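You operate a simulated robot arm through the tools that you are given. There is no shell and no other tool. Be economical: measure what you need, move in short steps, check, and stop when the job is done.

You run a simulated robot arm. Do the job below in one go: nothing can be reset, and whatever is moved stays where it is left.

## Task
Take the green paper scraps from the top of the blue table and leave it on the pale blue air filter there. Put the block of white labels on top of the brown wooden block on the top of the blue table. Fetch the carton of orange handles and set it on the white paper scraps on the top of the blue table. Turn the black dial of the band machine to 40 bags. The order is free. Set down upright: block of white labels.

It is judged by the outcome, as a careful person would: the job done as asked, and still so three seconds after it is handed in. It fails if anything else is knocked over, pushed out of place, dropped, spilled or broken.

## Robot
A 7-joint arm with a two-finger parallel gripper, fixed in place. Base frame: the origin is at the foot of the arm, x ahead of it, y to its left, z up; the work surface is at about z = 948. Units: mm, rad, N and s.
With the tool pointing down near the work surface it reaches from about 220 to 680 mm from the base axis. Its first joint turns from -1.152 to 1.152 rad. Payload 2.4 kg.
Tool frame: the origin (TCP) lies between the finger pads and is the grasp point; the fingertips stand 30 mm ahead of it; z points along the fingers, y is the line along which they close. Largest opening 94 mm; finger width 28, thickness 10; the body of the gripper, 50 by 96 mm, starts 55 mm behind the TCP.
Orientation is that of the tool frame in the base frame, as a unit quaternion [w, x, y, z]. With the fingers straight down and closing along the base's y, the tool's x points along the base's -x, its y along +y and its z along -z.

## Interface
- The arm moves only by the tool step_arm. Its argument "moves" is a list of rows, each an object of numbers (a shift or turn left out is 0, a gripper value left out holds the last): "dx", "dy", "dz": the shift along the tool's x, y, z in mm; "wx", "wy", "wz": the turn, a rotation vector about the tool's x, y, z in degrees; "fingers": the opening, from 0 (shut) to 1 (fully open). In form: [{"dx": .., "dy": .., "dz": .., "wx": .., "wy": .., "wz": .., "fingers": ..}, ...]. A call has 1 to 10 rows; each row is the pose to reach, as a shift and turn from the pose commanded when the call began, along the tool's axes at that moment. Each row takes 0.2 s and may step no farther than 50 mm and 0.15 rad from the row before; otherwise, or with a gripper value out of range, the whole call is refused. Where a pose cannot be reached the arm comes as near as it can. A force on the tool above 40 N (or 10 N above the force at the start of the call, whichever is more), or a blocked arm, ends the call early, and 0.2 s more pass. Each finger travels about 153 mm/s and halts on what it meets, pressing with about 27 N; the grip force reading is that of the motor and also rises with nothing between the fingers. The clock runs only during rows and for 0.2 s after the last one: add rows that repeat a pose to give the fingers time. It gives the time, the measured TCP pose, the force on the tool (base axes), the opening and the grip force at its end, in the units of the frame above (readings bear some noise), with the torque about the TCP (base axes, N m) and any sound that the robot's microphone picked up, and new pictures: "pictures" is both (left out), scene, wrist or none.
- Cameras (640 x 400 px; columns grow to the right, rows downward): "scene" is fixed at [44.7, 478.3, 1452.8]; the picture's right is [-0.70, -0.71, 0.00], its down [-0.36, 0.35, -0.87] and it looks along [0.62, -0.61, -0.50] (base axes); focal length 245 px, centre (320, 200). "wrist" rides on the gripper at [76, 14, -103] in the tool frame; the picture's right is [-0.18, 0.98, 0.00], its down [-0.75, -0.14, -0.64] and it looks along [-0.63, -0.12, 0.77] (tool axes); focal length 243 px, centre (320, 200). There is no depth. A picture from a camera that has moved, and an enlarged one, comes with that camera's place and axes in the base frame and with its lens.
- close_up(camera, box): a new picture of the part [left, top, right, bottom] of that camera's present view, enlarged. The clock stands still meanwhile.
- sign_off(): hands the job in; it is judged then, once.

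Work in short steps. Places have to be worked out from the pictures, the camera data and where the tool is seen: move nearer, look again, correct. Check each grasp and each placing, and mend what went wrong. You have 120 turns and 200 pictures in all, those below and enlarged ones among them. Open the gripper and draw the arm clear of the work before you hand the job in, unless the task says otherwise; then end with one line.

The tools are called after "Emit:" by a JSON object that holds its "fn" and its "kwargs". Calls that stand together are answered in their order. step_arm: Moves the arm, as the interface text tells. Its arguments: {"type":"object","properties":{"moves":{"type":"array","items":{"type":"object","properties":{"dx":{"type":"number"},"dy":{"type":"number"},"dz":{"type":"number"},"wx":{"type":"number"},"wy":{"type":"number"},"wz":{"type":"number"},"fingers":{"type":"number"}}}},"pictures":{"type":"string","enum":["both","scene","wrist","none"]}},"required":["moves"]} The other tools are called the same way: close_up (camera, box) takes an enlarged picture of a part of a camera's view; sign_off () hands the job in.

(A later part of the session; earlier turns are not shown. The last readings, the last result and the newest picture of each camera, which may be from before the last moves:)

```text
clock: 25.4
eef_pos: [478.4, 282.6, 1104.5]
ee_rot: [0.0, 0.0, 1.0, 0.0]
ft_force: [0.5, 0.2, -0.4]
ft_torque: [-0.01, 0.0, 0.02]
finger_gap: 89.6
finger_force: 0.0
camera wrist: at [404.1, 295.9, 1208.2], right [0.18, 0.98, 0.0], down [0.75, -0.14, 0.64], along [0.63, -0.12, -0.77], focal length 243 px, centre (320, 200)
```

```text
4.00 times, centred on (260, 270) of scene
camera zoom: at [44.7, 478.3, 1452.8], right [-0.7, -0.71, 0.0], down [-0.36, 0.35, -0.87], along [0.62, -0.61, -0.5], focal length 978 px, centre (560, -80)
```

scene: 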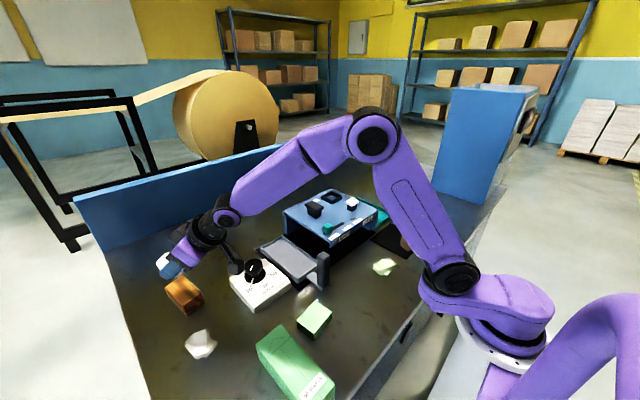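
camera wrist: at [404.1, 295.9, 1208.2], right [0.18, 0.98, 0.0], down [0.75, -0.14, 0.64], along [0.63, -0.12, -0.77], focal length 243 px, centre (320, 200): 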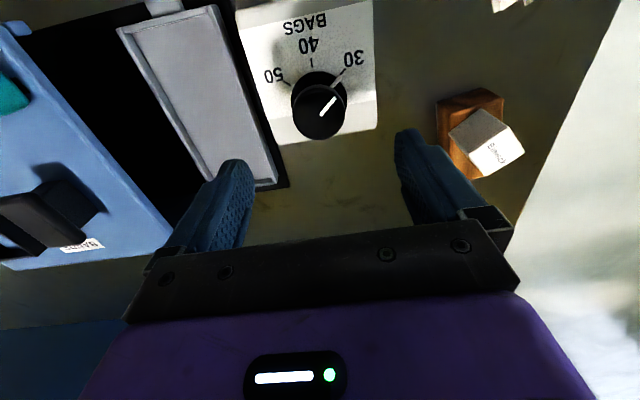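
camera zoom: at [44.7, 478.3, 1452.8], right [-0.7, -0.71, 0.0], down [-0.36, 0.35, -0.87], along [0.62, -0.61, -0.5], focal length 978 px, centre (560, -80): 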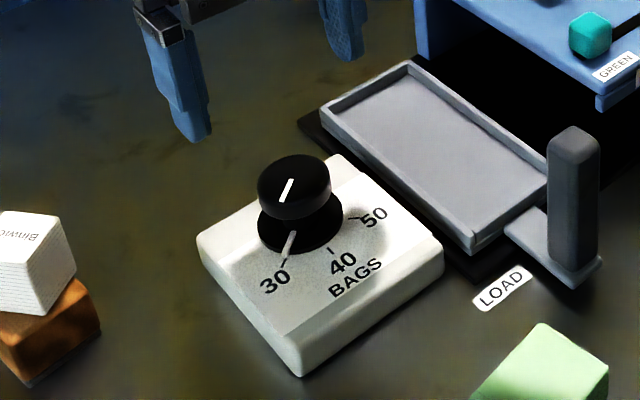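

Knob centre ≈ (479,281). I narrow to 70 mm (tray edge is nearby at y≈215) and descend around the knob.

Emit:
{"fn": "step_arm", "kwargs": {"moves": [{"dz": 30, "fingers": 0.75}, {"dz": 60}, {"dz": 80}, {"dz": 91}, {"dz": 91}], "pictures": "wrist"}}

Emit:
{"fn": "close_up", "kwargs": {"camera": "wrist", "box": [220, 100, 420, 260]}}

Emit:
{"fn": "close_up", "kwargs": {"camera": "scene", "box": [210, 220, 310, 320]}}

```text
clock: 26.6
eef_pos: [481.2, 279.3, 1014.3]
ee_rot: [0.001, 0.0, 1.0, 0.0]
ft_force: [-0.8, -0.2, -0.2]
ft_torque: [0.02, 0.0, 0.03]
finger_gap: 70.8
finger_force: 0.1
camera wrist: at [404.9, 295.5, 1117.1], right [0.18, 0.98, 0.0], down [0.75, -0.14, 0.64], along [0.63, -0.12, -0.77], focal length 243 px, centre (320, 200)
```

wrist: 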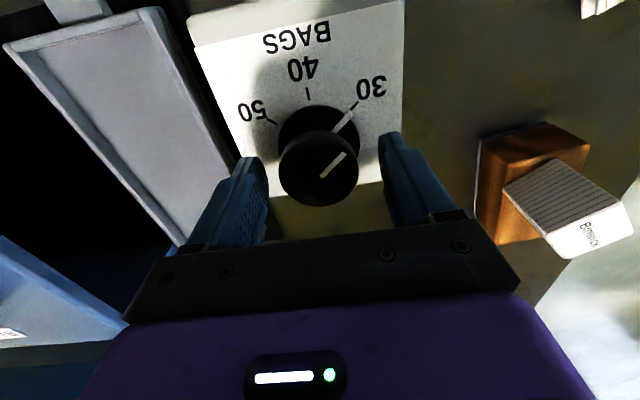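

```text
2.50 times, centred on (320, 180) of wrist
camera zoom: at [404.9, 295.5, 1117.1], right [0.18, 0.98, 0.0], down [0.75, -0.14, 0.64], along [0.63, -0.12, -0.77], focal length 606 px, centre (320, 250)
```

zoom: 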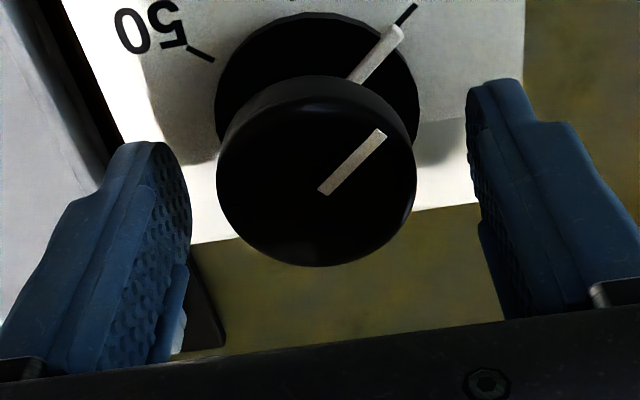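

```text
4.00 times, centred on (260, 270) of scene
camera zoom: at [44.7, 478.3, 1452.8], right [-0.7, -0.71, 0.0], down [-0.36, 0.35, -0.87], along [0.62, -0.61, -0.5], focal length 978 px, centre (560, -80)
```

zoom: 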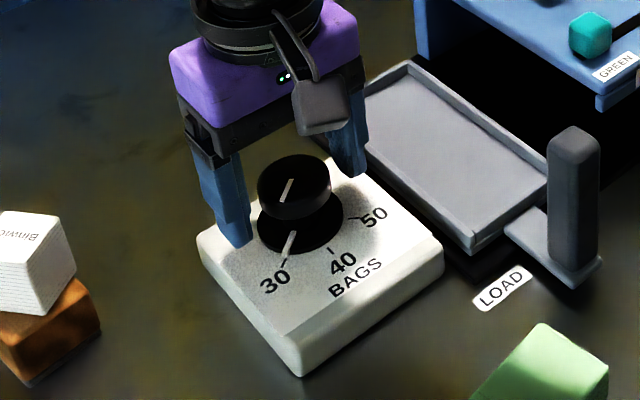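

Centred well. Lower 3 mm and close on the knob.

Emit:
{"fn": "step_arm", "kwargs": {"moves": [{"dz": 3}, {"dz": 3, "fingers": 0.3}, {"dz": 3, "fingers": 0.3}, {"dz": 3, "fingers": 0.3}], "pictures": "wrist"}}

```text
clock: 27.6
eef_pos: [481.4, 280.6, 1011.0]
ee_rot: [0.0, 0.0, 1.0, -0.002]
ft_force: [-0.7, -5.4, 1.9]
ft_torque: [-0.15, 0.11, 0.02]
finger_gap: 44.5
finger_force: 45.0
camera wrist: at [404.8, 295.1, 1114.4], right [0.18, 0.98, 0.0], down [0.75, -0.14, 0.64], along [0.63, -0.12, -0.77], focal length 243 px, centre (320, 200)
```

wrist: 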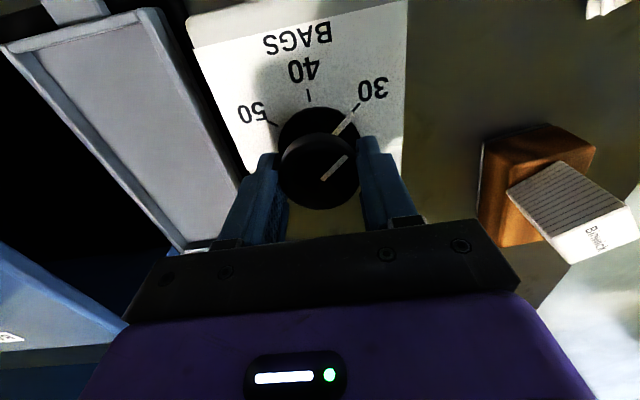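

Knob gripped (44.5 mm). Turn counter-clockwise (wz negative) about 24° first and check.

Emit:
{"fn": "step_arm", "kwargs": {"moves": [{"wz": -6}, {"wz": -12}, {"wz": -18}, {"wz": -24}, {"wz": -24}], "pictures": "none"}}

Emit:
{"fn": "close_up", "kwargs": {"camera": "scene", "box": [220, 230, 310, 310]}}

Emit:
{"fn": "close_up", "kwargs": {"camera": "wrist", "box": [220, 30, 420, 220]}}

```text
clock: 28.8
eef_pos: [481.0, 279.9, 1010.8]
ee_rot: [0.0, -0.209, 0.978, 0.001]
ft_force: [1.2, -7.4, 1.0]
ft_torque: [-0.02, -0.2, -0.01]
finger_gap: 44.5
finger_force: 45.3
```

```text
5.00 times, centred on (265, 270) of scene
camera zoom: at [44.7, 478.1, 1452.9], right [-0.7, -0.71, 0.0], down [-0.36, 0.35, -0.87], along [0.62, -0.61, -0.5], focal length 1223 px, centre (595, -150)
```

zoom: 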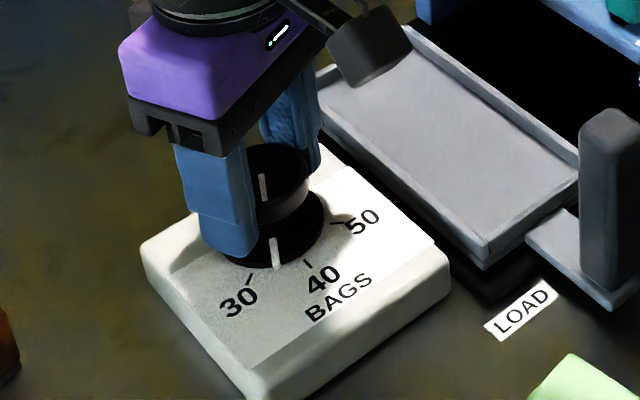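

```text
2.11 times, centred on (320, 125) of wrist
camera zoom: at [405.4, 263.1, 1114.3], right [-0.23, 0.97, 0.0], down [0.75, 0.18, 0.64], along [0.62, 0.15, -0.77], focal length 511 px, centre (320, 358)
```

zoom: 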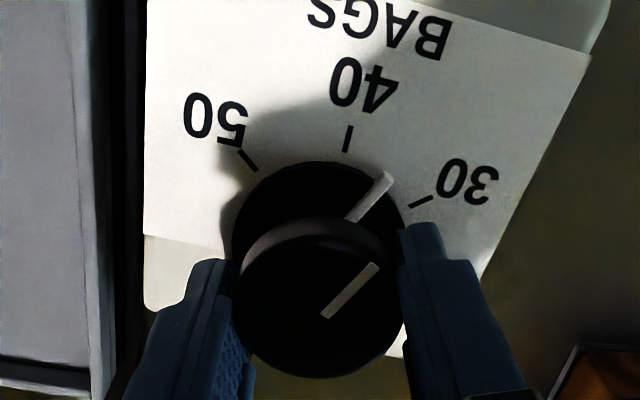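

The pointer follows and is about halfway. Turn another 23°.

Emit:
{"fn": "step_arm", "kwargs": {"moves": [{"wz": -6}, {"wz": -12}, {"wz": -18}, {"wz": -23}, {"wz": -23}], "pictures": "none"}}

Emit:
{"fn": "close_up", "kwargs": {"camera": "scene", "box": [230, 240, 300, 300]}}

Emit:
{"fn": "close_up", "kwargs": {"camera": "wrist", "box": [240, 50, 420, 200]}}

```text
clock: 30.0
eef_pos: [480.9, 280.6, 1011.1]
ee_rot: [0.0, -0.399, 0.917, 0.0]
ft_force: [3.4, -5.5, -0.1]
ft_torque: [0.05, -0.27, 0.03]
finger_gap: 44.3
finger_force: 44.6
```

```text
6.67 times, centred on (265, 270) of scene
camera zoom: at [44.8, 478.1, 1452.9], right [-0.7, -0.71, 0.0], down [-0.36, 0.35, -0.87], along [0.62, -0.61, -0.5], focal length 1631 px, centre (687, -267)
```

zoom: 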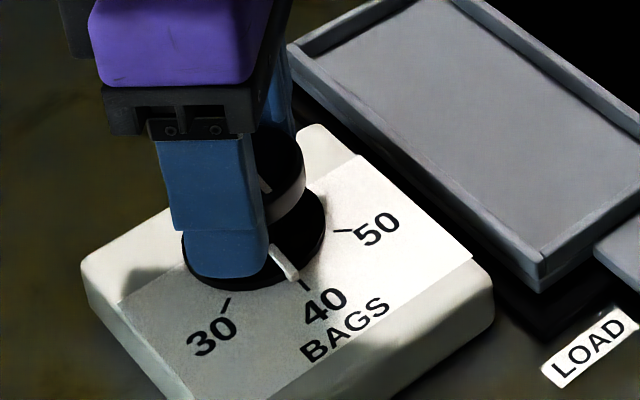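

```text
2.67 times, centred on (330, 125) of wrist
camera zoom: at [418.2, 235.4, 1114.3], right [-0.59, 0.8, 0.0], down [0.62, 0.46, 0.64], along [0.52, 0.38, -0.77], focal length 647 px, centre (293, 400)
```

zoom: 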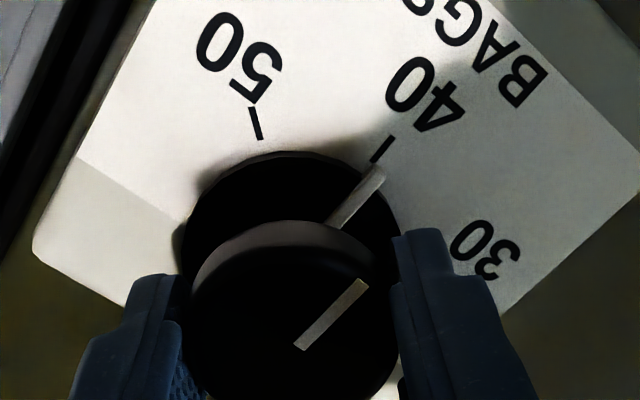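

Nearly at 40, about 2–3° short. Turn 2.5° more, release and rise to check.

Emit:
{"fn": "step_arm", "kwargs": {"moves": [{"wz": -2.5}, {"wz": -2.5}, {"wz": -2.5, "fingers": 0.72}, {"wz": -2.5}, {"wz": -2.5}, {"wz": -2.5, "dz": -20}, {"wz": -2.5, "dz": -60}, {"wz": -2.5, "dz": -100}], "pictures": "wrist"}}

Emit:
{"fn": "close_up", "kwargs": {"camera": "scene", "box": [230, 240, 300, 300]}}

Emit:
{"fn": "close_up", "kwargs": {"camera": "wrist", "box": [240, 20, 420, 170]}}

```text
clock: 31.8
eef_pos: [480.8, 281.3, 1110.2]
ee_rot: [0.0, -0.419, 0.908, 0.0]
ft_force: [-0.3, 0.0, -0.2]
ft_torque: [0.01, -0.01, -0.01]
finger_gap: 67.9
finger_force: 0.0
camera wrist: at [420.2, 233.1, 1213.9], right [-0.63, 0.78, 0.0], down [0.6, 0.48, 0.64], along [0.5, 0.4, -0.77], focal length 243 px, centre (320, 200)
```

wrist: 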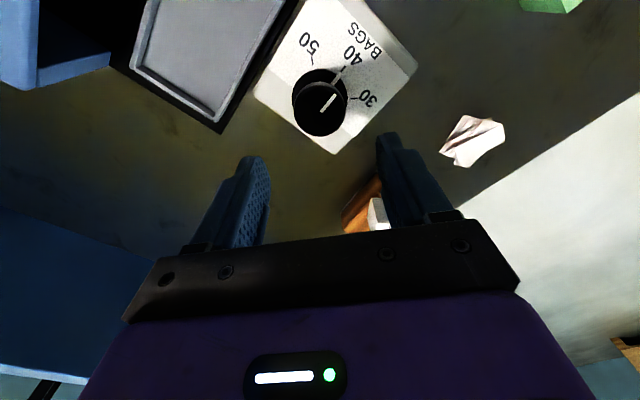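

```text
6.67 times, centred on (265, 270) of scene
camera zoom: at [44.7, 478.3, 1452.8], right [-0.7, -0.71, 0.0], down [-0.36, 0.35, -0.87], along [0.62, -0.61, -0.5], focal length 1631 px, centre (687, -267)
```

zoom: 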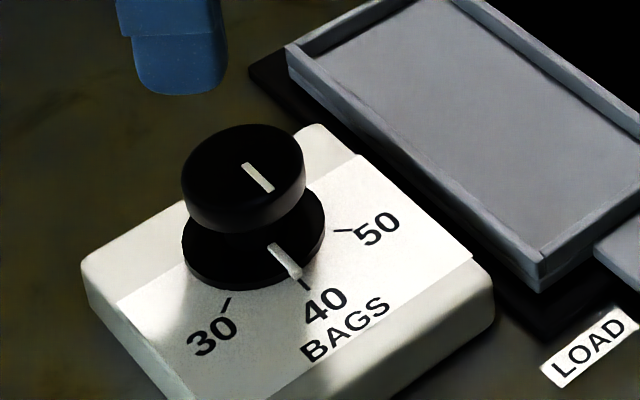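

```text
2.67 times, centred on (330, 95) of wrist
camera zoom: at [420.2, 233.1, 1213.9], right [-0.63, 0.78, 0.0], down [0.6, 0.48, 0.64], along [0.5, 0.4, -0.77], focal length 647 px, centre (293, 480)
```

zoom: 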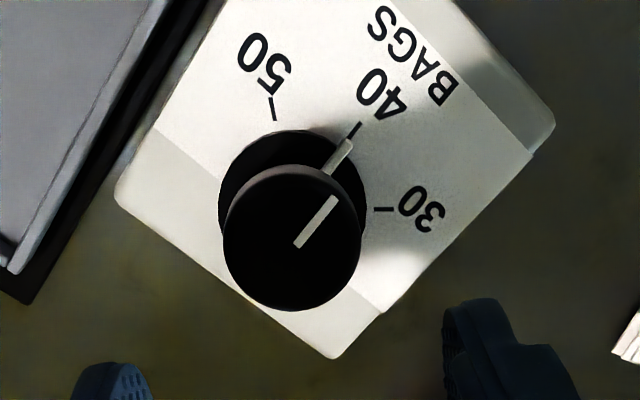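

The dial pointer lines up with 40 (line direction exactly 180°). Now to the right-hand side for the scraps and carton; rise and traverse with yaw undone.

Emit:
{"fn": "step_arm", "kwargs": {"moves": [{"dx": 10, "dy": -2, "dz": -40, "wz": 5}, {"dx": 35, "dy": -8, "dz": -80, "wz": 10}, {"dx": 78, "dy": -17, "dz": -90, "wz": 15}, {"dx": 122, "dy": -27, "dz": -90, "wz": 20}, {"dx": 166, "dy": -37, "dz": -90, "wz": 25}, {"dx": 210, "dy": -47, "dz": -90, "wz": 30}, {"dx": 254, "dy": -57, "dz": -90, "wz": 35}, {"dx": 298, "dy": -66, "dz": -90, "wz": 40}, {"dx": 340, "dy": -75, "dz": -90, "wz": 45}, {"dx": 377, "dy": -84, "dz": -90, "wz": 49.5}], "pictures": "wrist"}}

```text
clock: 34.0
eef_pos: [299.7, -60.2, 1202.1]
ee_rot: [0.0, 0.0, 1.0, 0.0]
ft_force: [-0.4, 0.1, 0.0]
ft_torque: [0.02, 0.0, 0.0]
finger_gap: 67.6
finger_force: 0.0
camera wrist: at [223.6, -45.3, 1305.5], right [0.18, 0.98, 0.0], down [0.75, -0.14, 0.64], along [0.63, -0.12, -0.77], focal length 243 px, centre (320, 200)
```

wrist: 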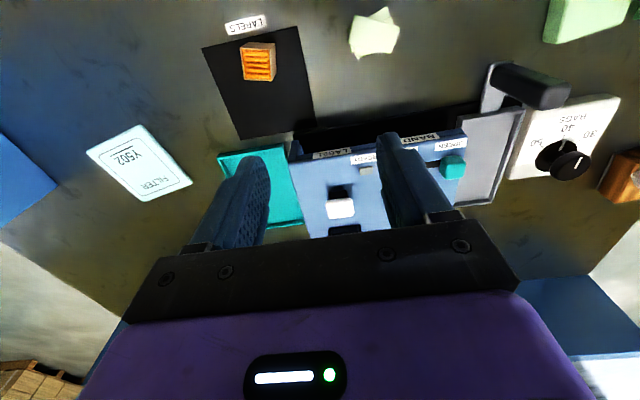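

Emit:
{"fn": "close_up", "kwargs": {"camera": "wrist", "box": [200, 0, 430, 150]}}

Emit:
{"fn": "close_up", "kwargs": {"camera": "scene", "box": [350, 180, 440, 290]}}

Emit:
{"fn": "close_up", "kwargs": {"camera": "wrist", "box": [60, 100, 220, 220]}}

```text
2.67 times, centred on (315, 75) of wrist
camera zoom: at [223.6, -45.3, 1305.5], right [0.18, 0.98, 0.0], down [0.75, -0.14, 0.64], along [0.63, -0.12, -0.77], focal length 647 px, centre (333, 533)
```

zoom: 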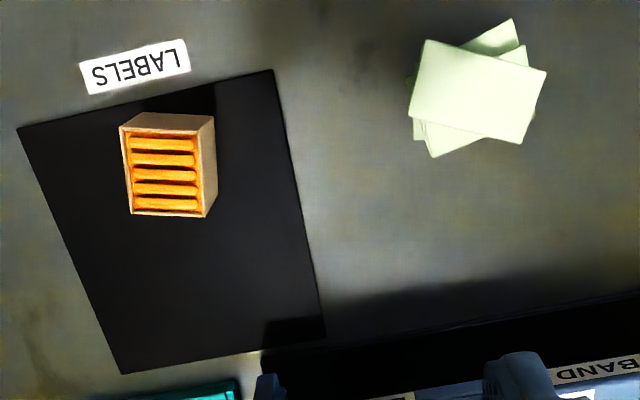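

```text
3.64 times, centred on (395, 235) of scene
camera zoom: at [44.7, 478.3, 1452.8], right [-0.7, -0.71, 0.0], down [-0.36, 0.35, -0.87], along [0.62, -0.61, -0.5], focal length 890 px, centre (47, 73)
```

zoom: 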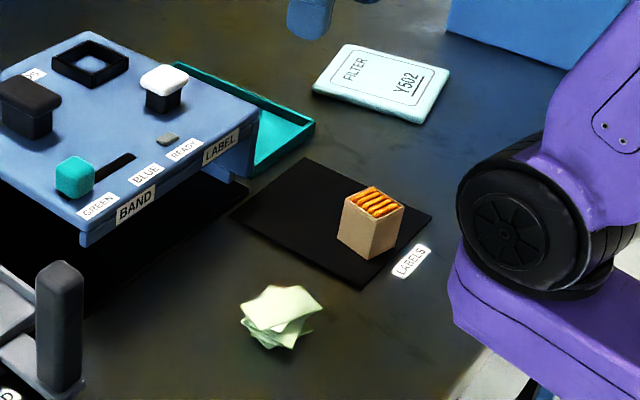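

```text
3.33 times, centred on (140, 160) of wrist
camera zoom: at [223.6, -45.3, 1305.5], right [0.18, 0.98, 0.0], down [0.75, -0.14, 0.64], along [0.63, -0.12, -0.77], focal length 809 px, centre (920, 333)
```

zoom: 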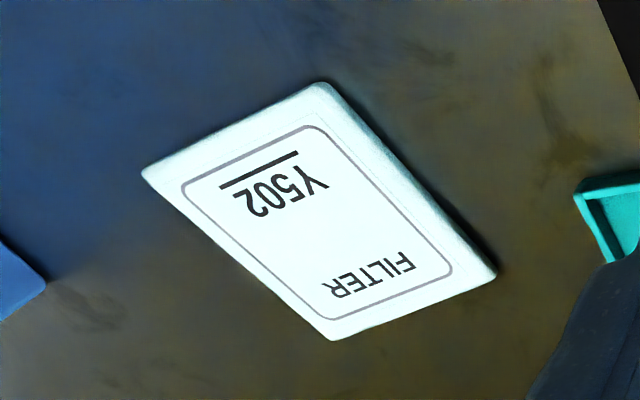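

Green scraps ≈ (269,9), short side direction ≈ -22° from x. I go above them with yaw +68° so the fingers close across the short side.

Emit:
{"fn": "step_arm", "kwargs": {"moves": [{"dx": 4, "dy": 8, "dz": 10, "wz": -8}, {"dx": 8, "dy": 16, "dz": 20, "wz": -16}, {"dx": 12, "dy": 24, "dz": 35, "wz": -24}, {"dx": 16, "dy": 32, "dz": 50, "wz": -32}, {"dx": 20, "dy": 40, "dz": 65, "wz": -40}, {"dx": 24, "dy": 50, "dz": 80, "wz": -48}, {"dx": 28, "dy": 60, "dz": 95, "wz": -56}, {"dx": 31, "dy": 69, "dz": 110, "wz": -64}, {"dx": 31, "dy": 69, "dz": 120, "wz": -68}, {"dx": 31, "dy": 69, "dz": 120, "wz": -68}], "pictures": "wrist"}}

Emit:
{"fn": "close_up", "kwargs": {"camera": "wrist", "box": [220, 40, 420, 200]}}

Emit:
{"fn": "close_up", "kwargs": {"camera": "scene", "box": [350, 230, 420, 290]}}

```text
clock: 36.2
eef_pos: [268.8, 9.4, 1081.8]
ee_rot: [0.0, -0.56, 0.828, 0.0]
ft_force: [-0.6, -0.8, 0.2]
ft_torque: [-0.01, -0.03, 0.02]
finger_gap: 67.9
finger_force: 0.1
camera wrist: at [226.9, -56.1, 1184.5], right [-0.84, 0.54, 0.0], down [0.41, 0.65, 0.64], along [0.35, 0.54, -0.77], focal length 243 px, centre (320, 200)
```

wrist: 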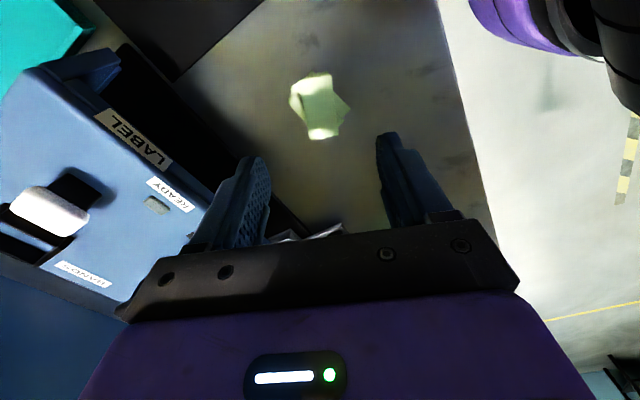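

```text
2.50 times, centred on (320, 120) of wrist
camera zoom: at [226.9, -56.1, 1184.5], right [-0.84, 0.54, 0.0], down [0.41, 0.65, 0.64], along [0.35, 0.54, -0.77], focal length 606 px, centre (320, 400)
```

zoom: 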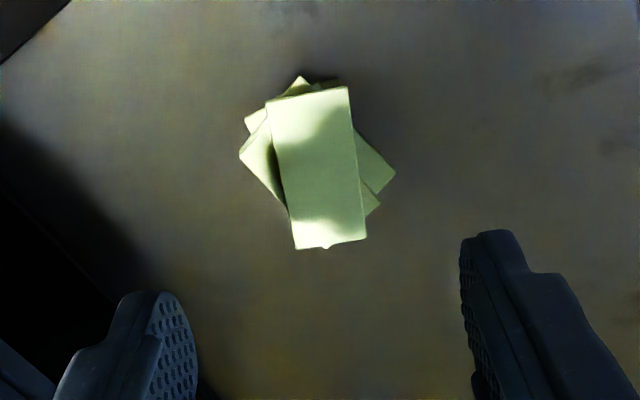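

```text
6.67 times, centred on (385, 260) of scene
camera zoom: at [44.7, 478.3, 1452.8], right [-0.7, -0.71, 0.0], down [-0.36, 0.35, -0.87], along [0.62, -0.61, -0.5], focal length 1631 px, centre (-113, -200)
```

zoom: 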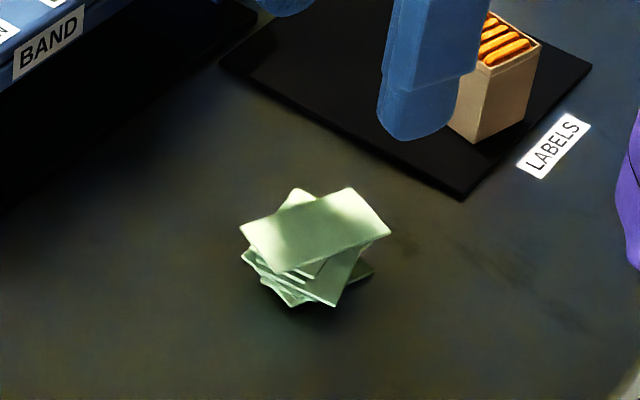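

The scraps are a rigid little stack, about 56 mm across, centre (269.5,7). Open to ~85 mm, descend to 3 mm above the table and close.

Emit:
{"fn": "step_arm", "kwargs": {"moves": [{"dx": 1.6, "dy": -1.3, "dz": 30, "fingers": 0.92}, {"dx": 1.6, "dy": -1.3, "dz": 65}, {"dx": 1.6, "dy": -1.3, "dz": 90}, {"dx": 1.6, "dy": -1.3, "dz": 99}, {"dx": 1.6, "dy": -1.3, "dz": 99}], "pictures": "none"}}

Emit:
{"fn": "close_up", "kwargs": {"camera": "wrist", "box": [200, 80, 440, 240]}}

Emit:
{"fn": "close_up", "kwargs": {"camera": "scene", "box": [350, 230, 420, 290]}}

```text
clock: 37.4
eef_pos: [268.7, 7.0, 983.0]
ee_rot: [0.0, -0.559, 0.829, 0.0]
ft_force: [-1.0, 0.2, 0.2]
ft_torque: [0.01, -0.01, 0.01]
finger_gap: 86.5
finger_force: 0.0
```

```text
2.50 times, centred on (320, 160) of wrist
camera zoom: at [227.3, -57.9, 1085.6], right [-0.84, 0.54, 0.0], down [0.41, 0.65, 0.64], along [0.35, 0.54, -0.77], focal length 606 px, centre (320, 300)
```

zoom: 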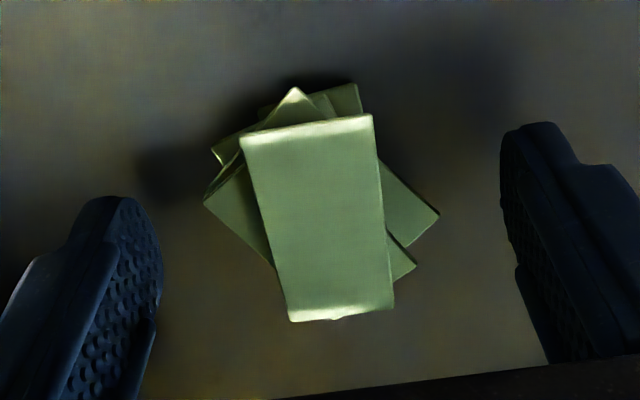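

```text
6.67 times, centred on (385, 260) of scene
camera zoom: at [44.7, 478.3, 1452.8], right [-0.7, -0.71, 0.0], down [-0.36, 0.35, -0.87], along [0.62, -0.61, -0.5], focal length 1631 px, centre (-113, -200)
```

zoom: 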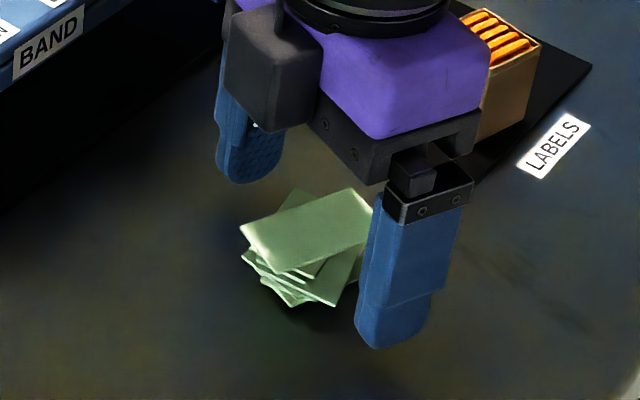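

Centred. Lower 2 mm and close.

Emit:
{"fn": "step_arm", "kwargs": {"moves": [{"dz": 2, "fingers": 0.7}, {"dz": 2, "fingers": 0.5}, {"dz": 2, "fingers": 0.2}, {"dz": 2, "fingers": 0.2}, {"dz": 2, "fingers": 0.2}], "pictures": "none"}}

Emit:
{"fn": "close_up", "kwargs": {"camera": "wrist", "box": [200, 80, 440, 240]}}

```text
clock: 38.6
eef_pos: [268.9, 6.3, 980.8]
ee_rot: [0.001, -0.559, 0.829, 0.0]
ft_force: [-0.2, 0.4, 0.3]
ft_torque: [-0.03, 0.0, -0.02]
finger_gap: 42.5
finger_force: 27.3
```

```text
2.50 times, centred on (320, 160) of wrist
camera zoom: at [227.3, -57.9, 1083.7], right [-0.84, 0.54, 0.0], down [0.41, 0.65, 0.64], along [0.35, 0.54, -0.77], focal length 606 px, centre (320, 300)
```

zoom: 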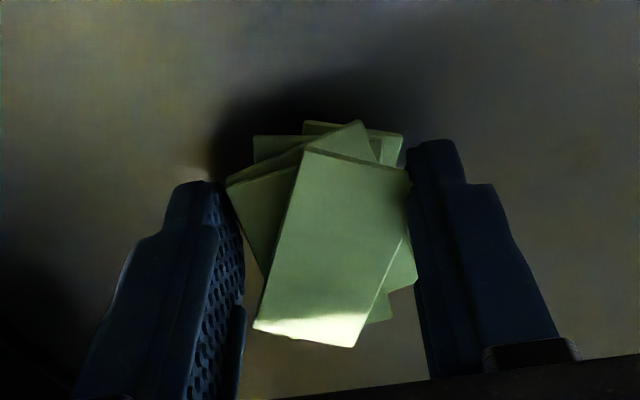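

Gripped at 42.5 mm, 27 N. Lift gently.

Emit:
{"fn": "step_arm", "kwargs": {"moves": [{"dz": -3}, {"dz": -8}, {"dz": -15}, {"dz": -25}, {"dz": -37}, {"dz": -50}, {"dz": -65}, {"dz": -80}, {"dz": -95}, {"dz": -110}], "pictures": "none"}}

Emit:
{"fn": "close_up", "kwargs": {"camera": "scene", "box": [330, 170, 450, 290]}}

Emit:
{"fn": "close_up", "kwargs": {"camera": "wrist", "box": [200, 80, 440, 240]}}

```text
clock: 40.8
eef_pos: [268.7, 6.4, 1090.0]
ee_rot: [0.001, -0.559, 0.829, 0.0]
ft_force: [-0.6, 0.2, -0.5]
ft_torque: [0.02, -0.02, -0.02]
finger_gap: 42.4
finger_force: 27.3
```

```text
3.33 times, centred on (390, 230) of scene
camera zoom: at [44.7, 478.3, 1452.8], right [-0.7, -0.71, 0.0], down [-0.36, 0.35, -0.87], along [0.62, -0.61, -0.5], focal length 815 px, centre (87, 100)
```

zoom: 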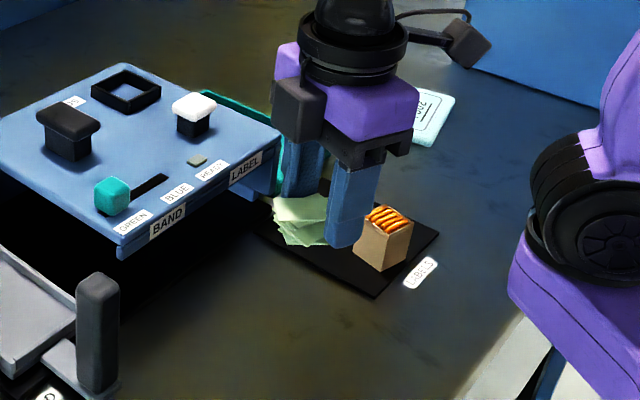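

```text
2.50 times, centred on (320, 160) of wrist
camera zoom: at [227.3, -57.9, 1193.6], right [-0.84, 0.54, 0.0], down [0.41, 0.65, 0.64], along [0.35, 0.54, -0.77], focal length 606 px, centre (320, 300)
```

zoom: 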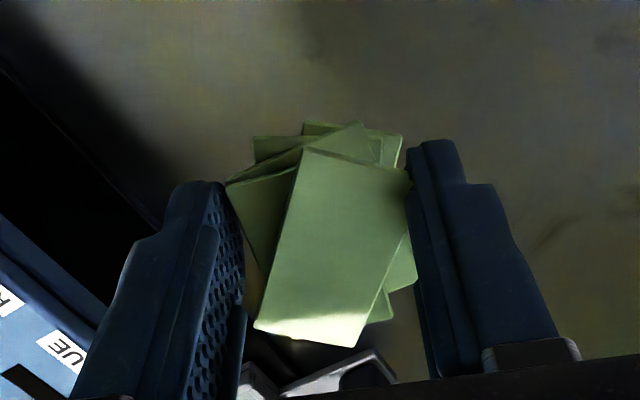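

Held firmly. Carry to the filter, centre ≈ (384,-372), undoing part of the yaw.

Emit:
{"fn": "step_arm", "kwargs": {"moves": [{"dx": 20, "dy": -16, "dz": -15, "wz": 4.8}, {"dx": 52, "dy": -42, "dz": -30, "wz": 9.6}, {"dx": 86, "dy": -70, "dz": -30, "wz": 14.4}, {"dx": 120, "dy": -97, "dz": -30, "wz": 19.2}, {"dx": 154, "dy": -125, "dz": -30, "wz": 24}, {"dx": 188, "dy": -152, "dz": -30, "wz": 28.8}, {"dx": 222, "dy": -180, "dz": -30, "wz": 33.6}, {"dx": 256, "dy": -207, "dz": -30, "wz": 38.4}, {"dx": 286, "dy": -231, "dz": -30, "wz": 43.2}, {"dx": 307, "dy": -248.4, "dz": -30, "wz": 48}]}}

```text
clock: 43.0
eef_pos: [383.9, -370.6, 1121.4]
ee_rot: [0.0, -0.174, 0.985, 0.0]
ft_force: [-0.1, 0.8, 0.6]
ft_torque: [0.02, 0.01, -0.02]
finger_gap: 42.6
finger_force: 26.9
camera wrist: at [307.3, -382.7, 1224.4], right [-0.16, 0.99, 0.0], down [0.76, 0.12, 0.64], along [0.63, 0.1, -0.77], focal length 243 px, centre (320, 200)
```

scene: 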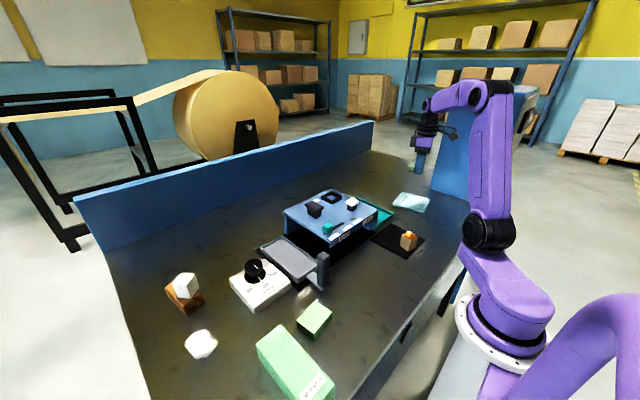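
wrist: 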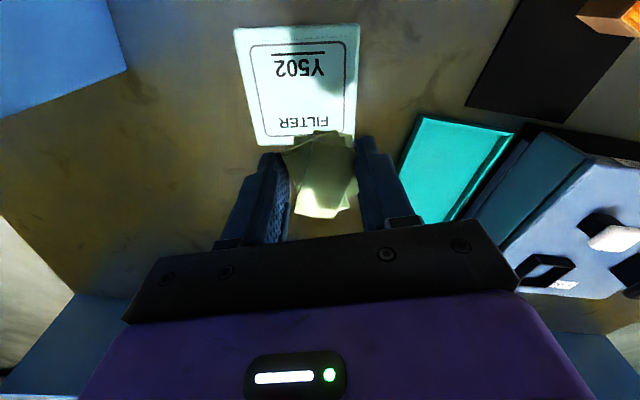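

From here the filter centre appears at ≈ (381,-384). Shift and lower to z≈1010, then check.

Emit:
{"fn": "step_arm", "kwargs": {"moves": [{"dx": 7.3, "dy": -11.2, "dz": 20}, {"dx": 7.3, "dy": -11.2, "dz": 50}, {"dx": 7.3, "dy": -11.2, "dz": 80}, {"dx": 7.3, "dy": -11.2, "dz": 100}, {"dx": 7.3, "dy": -11.2, "dz": 111}, {"dx": 7.3, "dy": -11.2, "dz": 111}], "pictures": "wrist"}}

Emit:
{"fn": "close_up", "kwargs": {"camera": "scene", "box": [370, 150, 460, 220]}}

```text
clock: 44.4
eef_pos: [381.2, -383.1, 1009.4]
ee_rot: [0.0, -0.174, 0.985, 0.0]
ft_force: [0.1, -0.6, -1.0]
ft_torque: [-0.01, 0.01, -0.02]
finger_gap: 42.6
finger_force: 27.0
camera wrist: at [304.9, -396.4, 1112.6], right [-0.16, 0.99, 0.0], down [0.76, 0.13, 0.64], along [0.63, 0.1, -0.77], focal length 243 px, centre (320, 200)
```

wrist: 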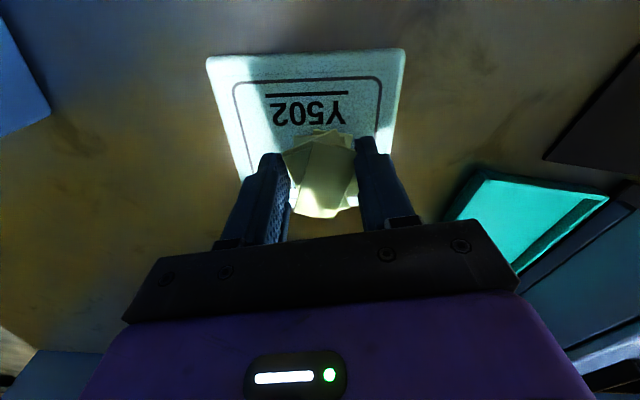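

```text
5.71 times, centred on (415, 185) of scene
camera zoom: at [44.7, 478.3, 1452.8], right [-0.7, -0.71, 0.0], down [-0.36, 0.35, -0.87], along [0.62, -0.61, -0.5], focal length 1398 px, centre (-223, 286)
```

zoom: 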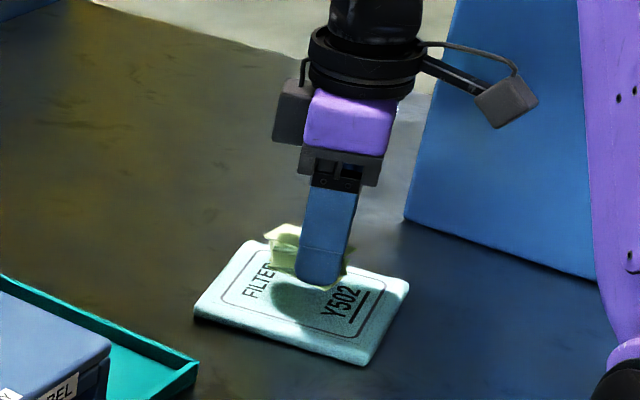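

Filter centre refined to ≈ (383,-391). Shift 8 mm and lower gently until contact.

Emit:
{"fn": "step_arm", "kwargs": {"moves": [{"dx": 0.8, "dy": -8.2}, {"dx": 0.8, "dy": -8.2, "dz": 6}, {"dx": 0.8, "dy": -8.2, "dz": 10}, {"dx": 0.8, "dy": -8.2, "dz": 13}, {"dx": 0.8, "dy": -8.2, "dz": 15}], "pictures": "wrist"}}

Emit:
{"fn": "close_up", "kwargs": {"camera": "scene", "box": [370, 150, 460, 220]}}

```text
clock: 45.6
eef_pos: [383.4, -392.8, 993.8]
ee_rot: [-0.001, -0.174, 0.985, 0.0]
ft_force: [0.1, -0.8, -0.5]
ft_torque: [-0.01, 0.01, -0.01]
finger_gap: 42.4
finger_force: 26.9
camera wrist: at [307.0, -404.0, 1097.5], right [-0.16, 0.99, 0.0], down [0.76, 0.13, 0.64], along [0.63, 0.11, -0.77], focal length 243 px, centre (320, 200)
```

wrist: 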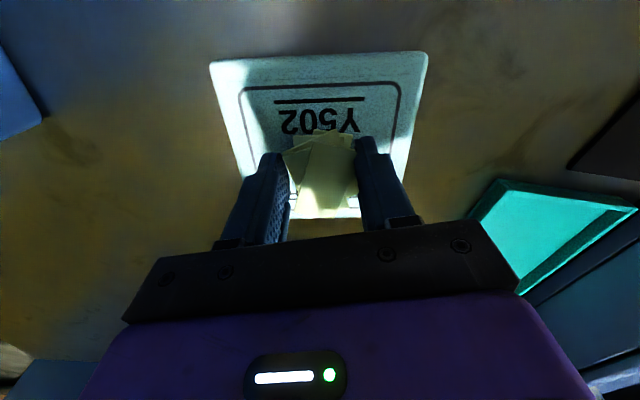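

```text
5.71 times, centred on (415, 185) of scene
camera zoom: at [44.7, 478.3, 1452.8], right [-0.7, -0.71, 0.0], down [-0.36, 0.35, -0.87], along [0.62, -0.61, -0.5], focal length 1398 px, centre (-223, 286)
```

zoom: 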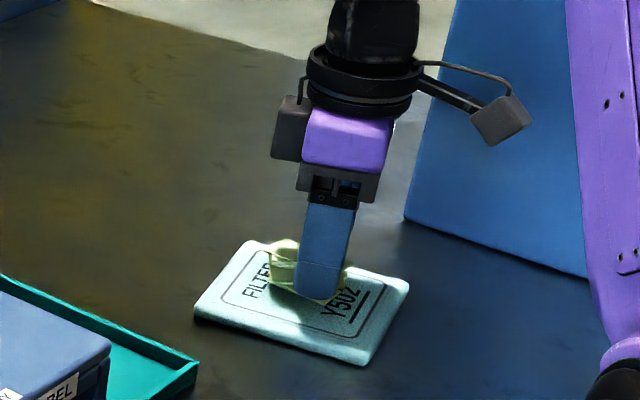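

No contact yet; continue down in 1–2 mm steps.

Emit:
{"fn": "step_arm", "kwargs": {"moves": [{"dz": 1.5}, {"dz": 3}, {"dz": 4.5}, {"dz": 4.5}], "pictures": "none"}}

```text
clock: 46.6
eef_pos: [384.4, -390.8, 991.4]
ee_rot: [0.001, -0.174, 0.985, -0.002]
ft_force: [-2.4, 3.5, 26.7]
ft_torque: [0.22, 0.09, 0.05]
finger_gap: 42.4
finger_force: 27.2
```

Contact. Ease up 2 mm, release, then lift straight.

Emit:
{"fn": "step_arm", "kwargs": {"moves": [{"dz": -2}, {"dz": -2}, {"dz": -2, "fingers": 0.52}, {"dz": -2, "fingers": 0.7}, {"dz": -2, "fingers": 0.8}, {"dz": -2}, {"dz": -20}, {"dz": -60}, {"dz": -100}, {"dz": -140}], "pictures": "wrist"}}

Emit:
{"fn": "close_up", "kwargs": {"camera": "scene", "box": [370, 150, 460, 220]}}

```text
clock: 48.8
eef_pos: [383.2, -391.6, 1131.3]
ee_rot: [0.0, -0.173, 0.985, 0.0]
ft_force: [0.5, -0.1, -0.4]
ft_torque: [-0.01, -0.01, 0.01]
finger_gap: 75.1
finger_force: 0.0
camera wrist: at [307.2, -403.9, 1233.8], right [-0.16, 0.99, 0.0], down [0.76, 0.13, 0.64], along [0.63, 0.1, -0.77], focal length 243 px, centre (320, 200)
```

wrist: 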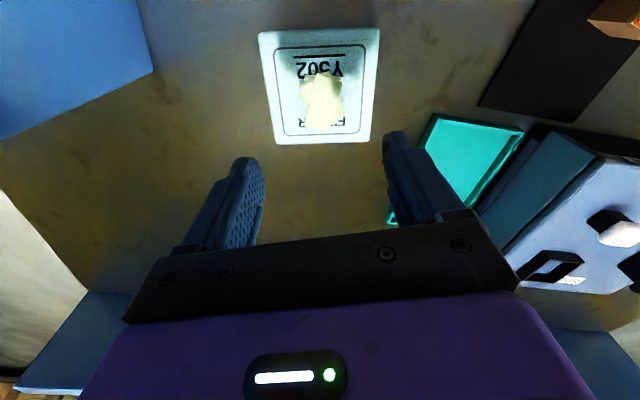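

```text
5.71 times, centred on (415, 185) of scene
camera zoom: at [44.7, 478.3, 1452.8], right [-0.7, -0.71, 0.0], down [-0.36, 0.35, -0.87], along [0.62, -0.61, -0.5], focal length 1398 px, centre (-223, 286)
```

zoom: 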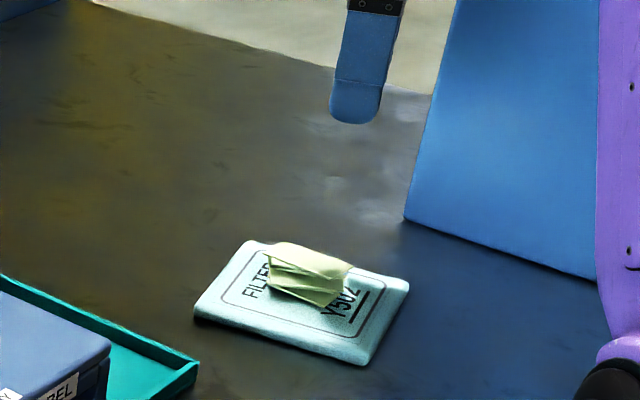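

Scraps rest on the filter. Now the carton at ≈ (271.5,-127.6), yaw ≈ -12°.

Emit:
{"fn": "step_arm", "kwargs": {"moves": [{"dx": 2, "dy": 30, "dz": -10, "wz": 4}, {"dx": 4, "dy": 68, "dz": -10, "wz": 8}, {"dx": 6, "dy": 106, "dz": -10, "wz": 12}, {"dx": 8, "dy": 144, "dz": -10, "wz": 16}, {"dx": 10, "dy": 182, "dz": -10, "wz": 20}, {"dx": 12, "dy": 220, "dz": -10, "wz": 24}, {"dx": 13, "dy": 258, "dz": 0, "wz": 28}, {"dx": 14, "dy": 286, "dz": 20, "wz": 32}, {"dx": 14, "dy": 286, "dz": 20, "wz": 32}], "pictures": "wrist"}}

Emit:
{"fn": "close_up", "kwargs": {"camera": "wrist", "box": [220, 40, 420, 200]}}

```text
clock: 50.8
eef_pos: [271.6, -126.2, 1109.9]
ee_rot: [0.0, 0.106, 0.994, 0.0]
ft_force: [-0.2, 0.6, 1.4]
ft_torque: [-0.01, 0.01, 0.0]
finger_gap: 75.3
finger_force: 0.1
camera wrist: at [200.5, -97.0, 1213.1], right [0.39, 0.92, 0.0], down [0.71, -0.3, 0.64], along [0.59, -0.25, -0.77], focal length 243 px, centre (320, 200)
```

wrist: 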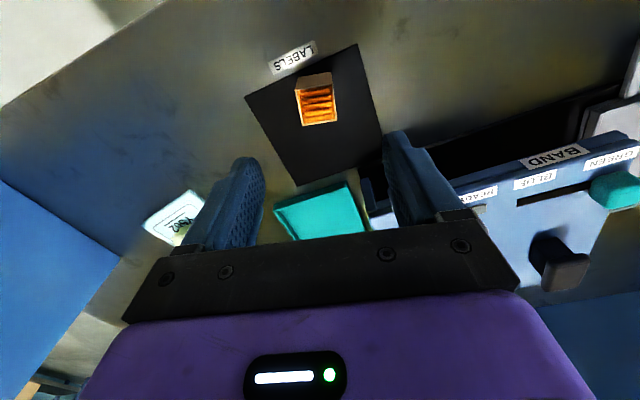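

```text
2.50 times, centred on (320, 120) of wrist
camera zoom: at [200.5, -97.0, 1213.1], right [0.39, 0.92, 0.0], down [0.71, -0.3, 0.64], along [0.59, -0.25, -0.77], focal length 606 px, centre (320, 400)
```

zoom: 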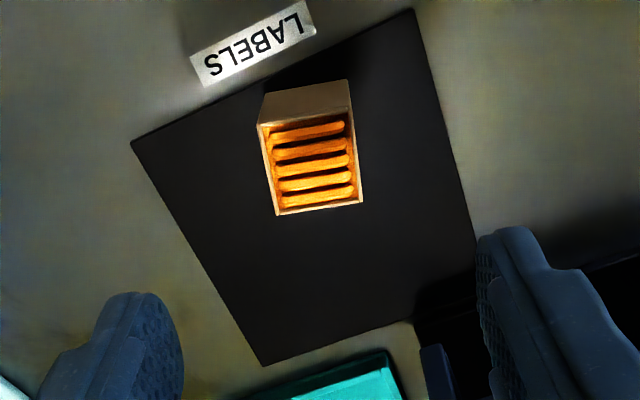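

Carton centre ≈ (269,-129), aligned. Descend and grip around mid-height, tips ~6 mm above its foot.

Emit:
{"fn": "step_arm", "kwargs": {"moves": [{"dx": 1.8, "dy": -3.1, "dz": 40, "wz": 1}, {"dx": 1.8, "dy": -3.1, "dz": 80, "wz": 1}, {"dx": 1.8, "dy": -3.1, "dz": 110, "wz": 1}, {"dx": 1.8, "dy": -3.1, "dz": 125, "wz": 1}, {"dx": 1.8, "dy": -3.1, "dz": 125, "wz": 1}], "pictures": "wrist"}}

Emit:
{"fn": "close_up", "kwargs": {"camera": "scene", "box": [370, 200, 440, 260]}}

```text
clock: 52.0
eef_pos: [271.1, -131.6, 984.2]
ee_rot: [0.0, 0.112, 0.994, 0.0]
ft_force: [-0.4, 0.7, -1.6]
ft_torque: [-0.03, 0.03, 0.01]
finger_gap: 75.0
finger_force: 0.2
camera wrist: at [199.2, -99.6, 1087.4], right [0.4, 0.92, 0.0], down [0.7, -0.31, 0.64], along [0.59, -0.26, -0.77], focal length 243 px, centre (320, 200)
```

wrist: 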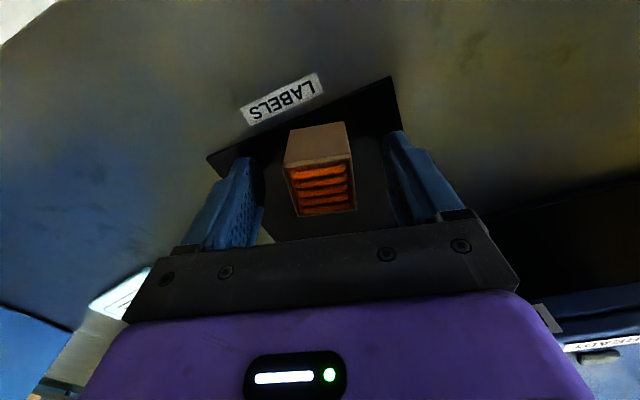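

```text
6.67 times, centred on (405, 230) of scene
camera zoom: at [44.7, 478.3, 1452.8], right [-0.7, -0.71, 0.0], down [-0.36, 0.35, -0.87], along [0.62, -0.61, -0.5], focal length 1631 px, centre (-247, 0)
```

zoom: 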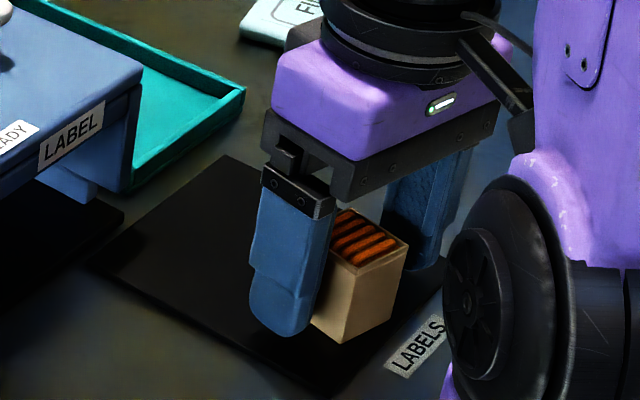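

Aligned; close.

Emit:
{"fn": "step_arm", "kwargs": {"moves": [{"fingers": 0.5}, {"fingers": 0.1}, {"fingers": 0.1}, {"fingers": 0.1}], "pictures": "none"}}

Emit:
{"fn": "step_arm", "kwargs": {"moves": [{"dz": -3}, {"dz": -8}, {"dz": -15}, {"dz": -25}, {"dz": -37}, {"dz": -50}, {"dz": -65}, {"dz": -80}, {"dz": -100}, {"dz": -120}], "pictures": "wrist"}}

Emit:
{"fn": "close_up", "kwargs": {"camera": "scene", "box": [350, 150, 450, 250]}}

```text
clock: 53.0
eef_pos: [270.6, -130.6, 983.8]
ee_rot: [0.0, 0.113, 0.994, 0.0]
ft_force: [0.5, -0.1, 0.1]
ft_torque: [0.03, 0.01, 0.01]
finger_gap: 37.4
finger_force: 26.7
```

```text
clock: 55.2
eef_pos: [270.7, -130.3, 1106.2]
ee_rot: [0.001, 0.114, 0.994, 0.001]
ft_force: [-0.4, -0.3, -0.7]
ft_torque: [0.01, 0.0, 0.02]
finger_gap: 37.8
finger_force: 26.9
camera wrist: at [199.4, -98.9, 1208.4], right [0.4, 0.92, 0.0], down [0.7, -0.31, 0.64], along [0.59, -0.26, -0.77], focal length 243 px, centre (320, 200)
```

wrist: 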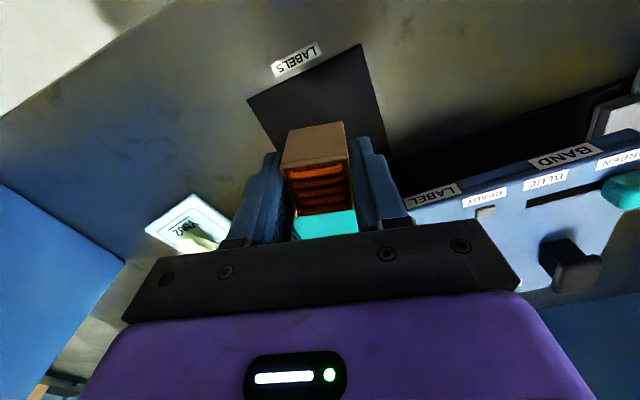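

```text
4.00 times, centred on (400, 200) of scene
camera zoom: at [44.7, 478.3, 1452.8], right [-0.7, -0.71, 0.0], down [-0.36, 0.35, -0.87], along [0.62, -0.61, -0.5], focal length 978 px, centre (0, 200)
```

zoom: 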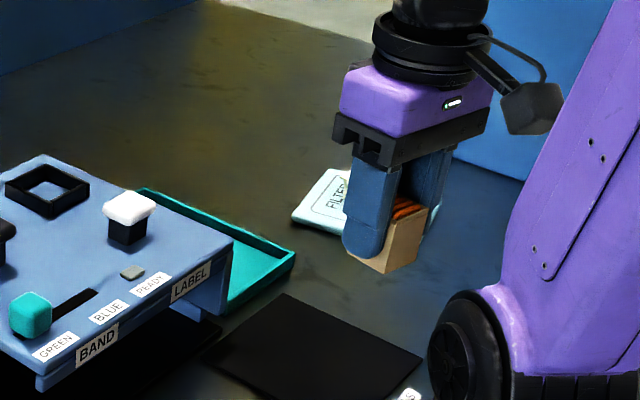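

Carton held. Carry it over at safe height toward the white scraps (≈ (414,451)).

Emit:
{"fn": "step_arm", "kwargs": {"moves": [{"dx": 0, "dy": 10, "dz": -25, "wz": -3.5}, {"dx": -1, "dy": 30, "dz": -55, "wz": -7}, {"dx": -1, "dy": 60, "dz": -75, "wz": -10.5}, {"dx": -1, "dy": 94, "dz": -75, "wz": -14}, {"dx": -2, "dy": 128, "dz": -75, "wz": -17.5}, {"dx": -2, "dy": 162, "dz": -75, "wz": -21}, {"dx": -2, "dy": 196, "dz": -75, "wz": -24.5}, {"dx": -3, "dy": 230, "dz": -75, "wz": -28}, {"dx": -3, "dy": 264, "dz": -75, "wz": -31.5}, {"dx": -3, "dy": 298, "dz": -75, "wz": -35}], "pictures": "none"}}

Emit:
{"fn": "step_arm", "kwargs": {"moves": [{"dx": -18, "dy": 24, "wz": -2.5}, {"dx": -36, "dy": 48, "wz": -5}, {"dx": -54, "dy": 73, "wz": -7.5}, {"dx": -72, "dy": 97, "wz": -10}, {"dx": -90, "dy": 121, "wz": -12.5}, {"dx": -108, "dy": 146, "wz": -15}, {"dx": -126, "dy": 170, "wz": -17.5}, {"dx": -144, "dy": 194, "wz": -20, "dz": 10}, {"dx": -162, "dy": 220, "wz": -22.5, "dz": 30}, {"dx": -177, "dy": 242.5, "wz": -25, "dz": 50}]}}

```text
clock: 57.4
eef_pos: [340.6, 160.5, 1180.4]
ee_rot: [0.0, -0.191, 0.982, -0.001]
ft_force: [-0.3, 0.4, -0.5]
ft_torque: [-0.03, 0.01, 0.04]
finger_gap: 37.6
finger_force: 27.3
```

```text
clock: 59.6
eef_pos: [412.4, 452.5, 1127.9]
ee_rot: [0.0, -0.4, 0.917, 0.0]
ft_force: [0.4, 0.7, -0.1]
ft_torque: [-0.01, 0.01, -0.02]
finger_gap: 37.6
finger_force: 27.0
camera wrist: at [350.6, 406.3, 1231.9], right [-0.59, 0.8, 0.0], down [0.62, 0.46, 0.64], along [0.52, 0.38, -0.77], focal length 243 px, centre (320, 200)
```

scene: 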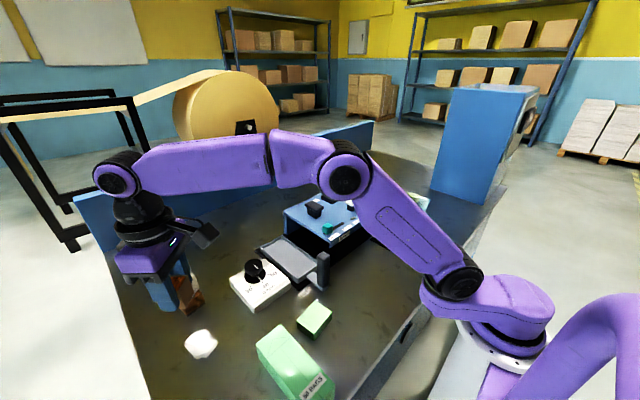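
wrist: 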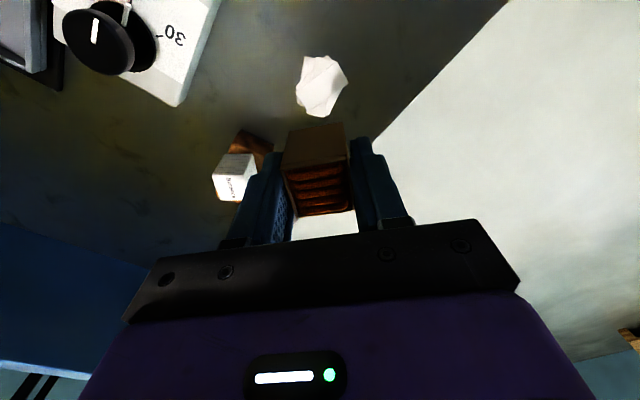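

Emit:
{"fn": "close_up", "kwargs": {"camera": "wrist", "box": [250, 30, 400, 150]}}

Emit:
{"fn": "close_up", "kwargs": {"camera": "scene", "box": [140, 270, 260, 370]}}

```text
3.33 times, centred on (325, 90) of wrist
camera zoom: at [350.6, 406.3, 1231.9], right [-0.59, 0.8, 0.0], down [0.62, 0.46, 0.64], along [0.52, 0.38, -0.77], focal length 809 px, centre (303, 567)
```

zoom: 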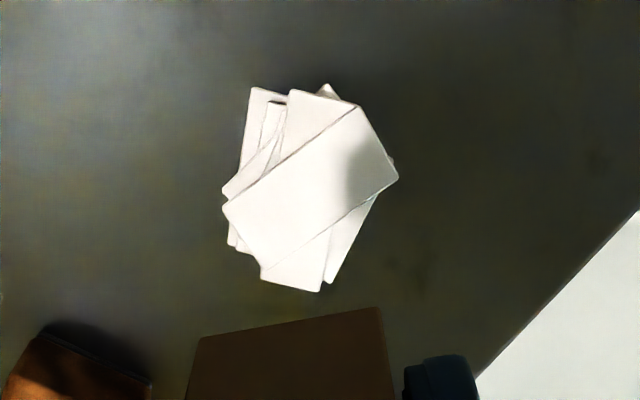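

```text
4.00 times, centred on (200, 320) of scene
camera zoom: at [44.7, 478.3, 1452.8], right [-0.7, -0.71, 0.0], down [-0.36, 0.35, -0.87], along [0.62, -0.61, -0.5], focal length 978 px, centre (800, -280)
```

zoom: 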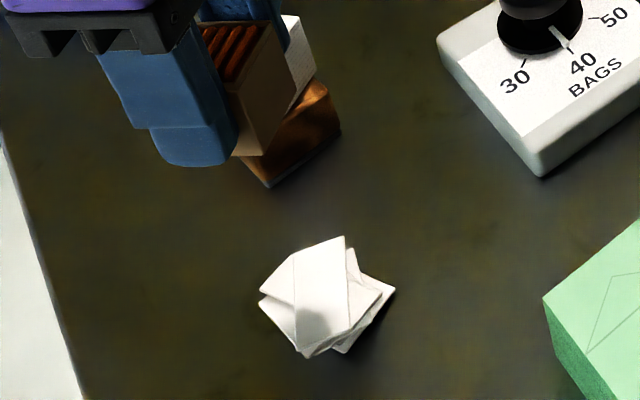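

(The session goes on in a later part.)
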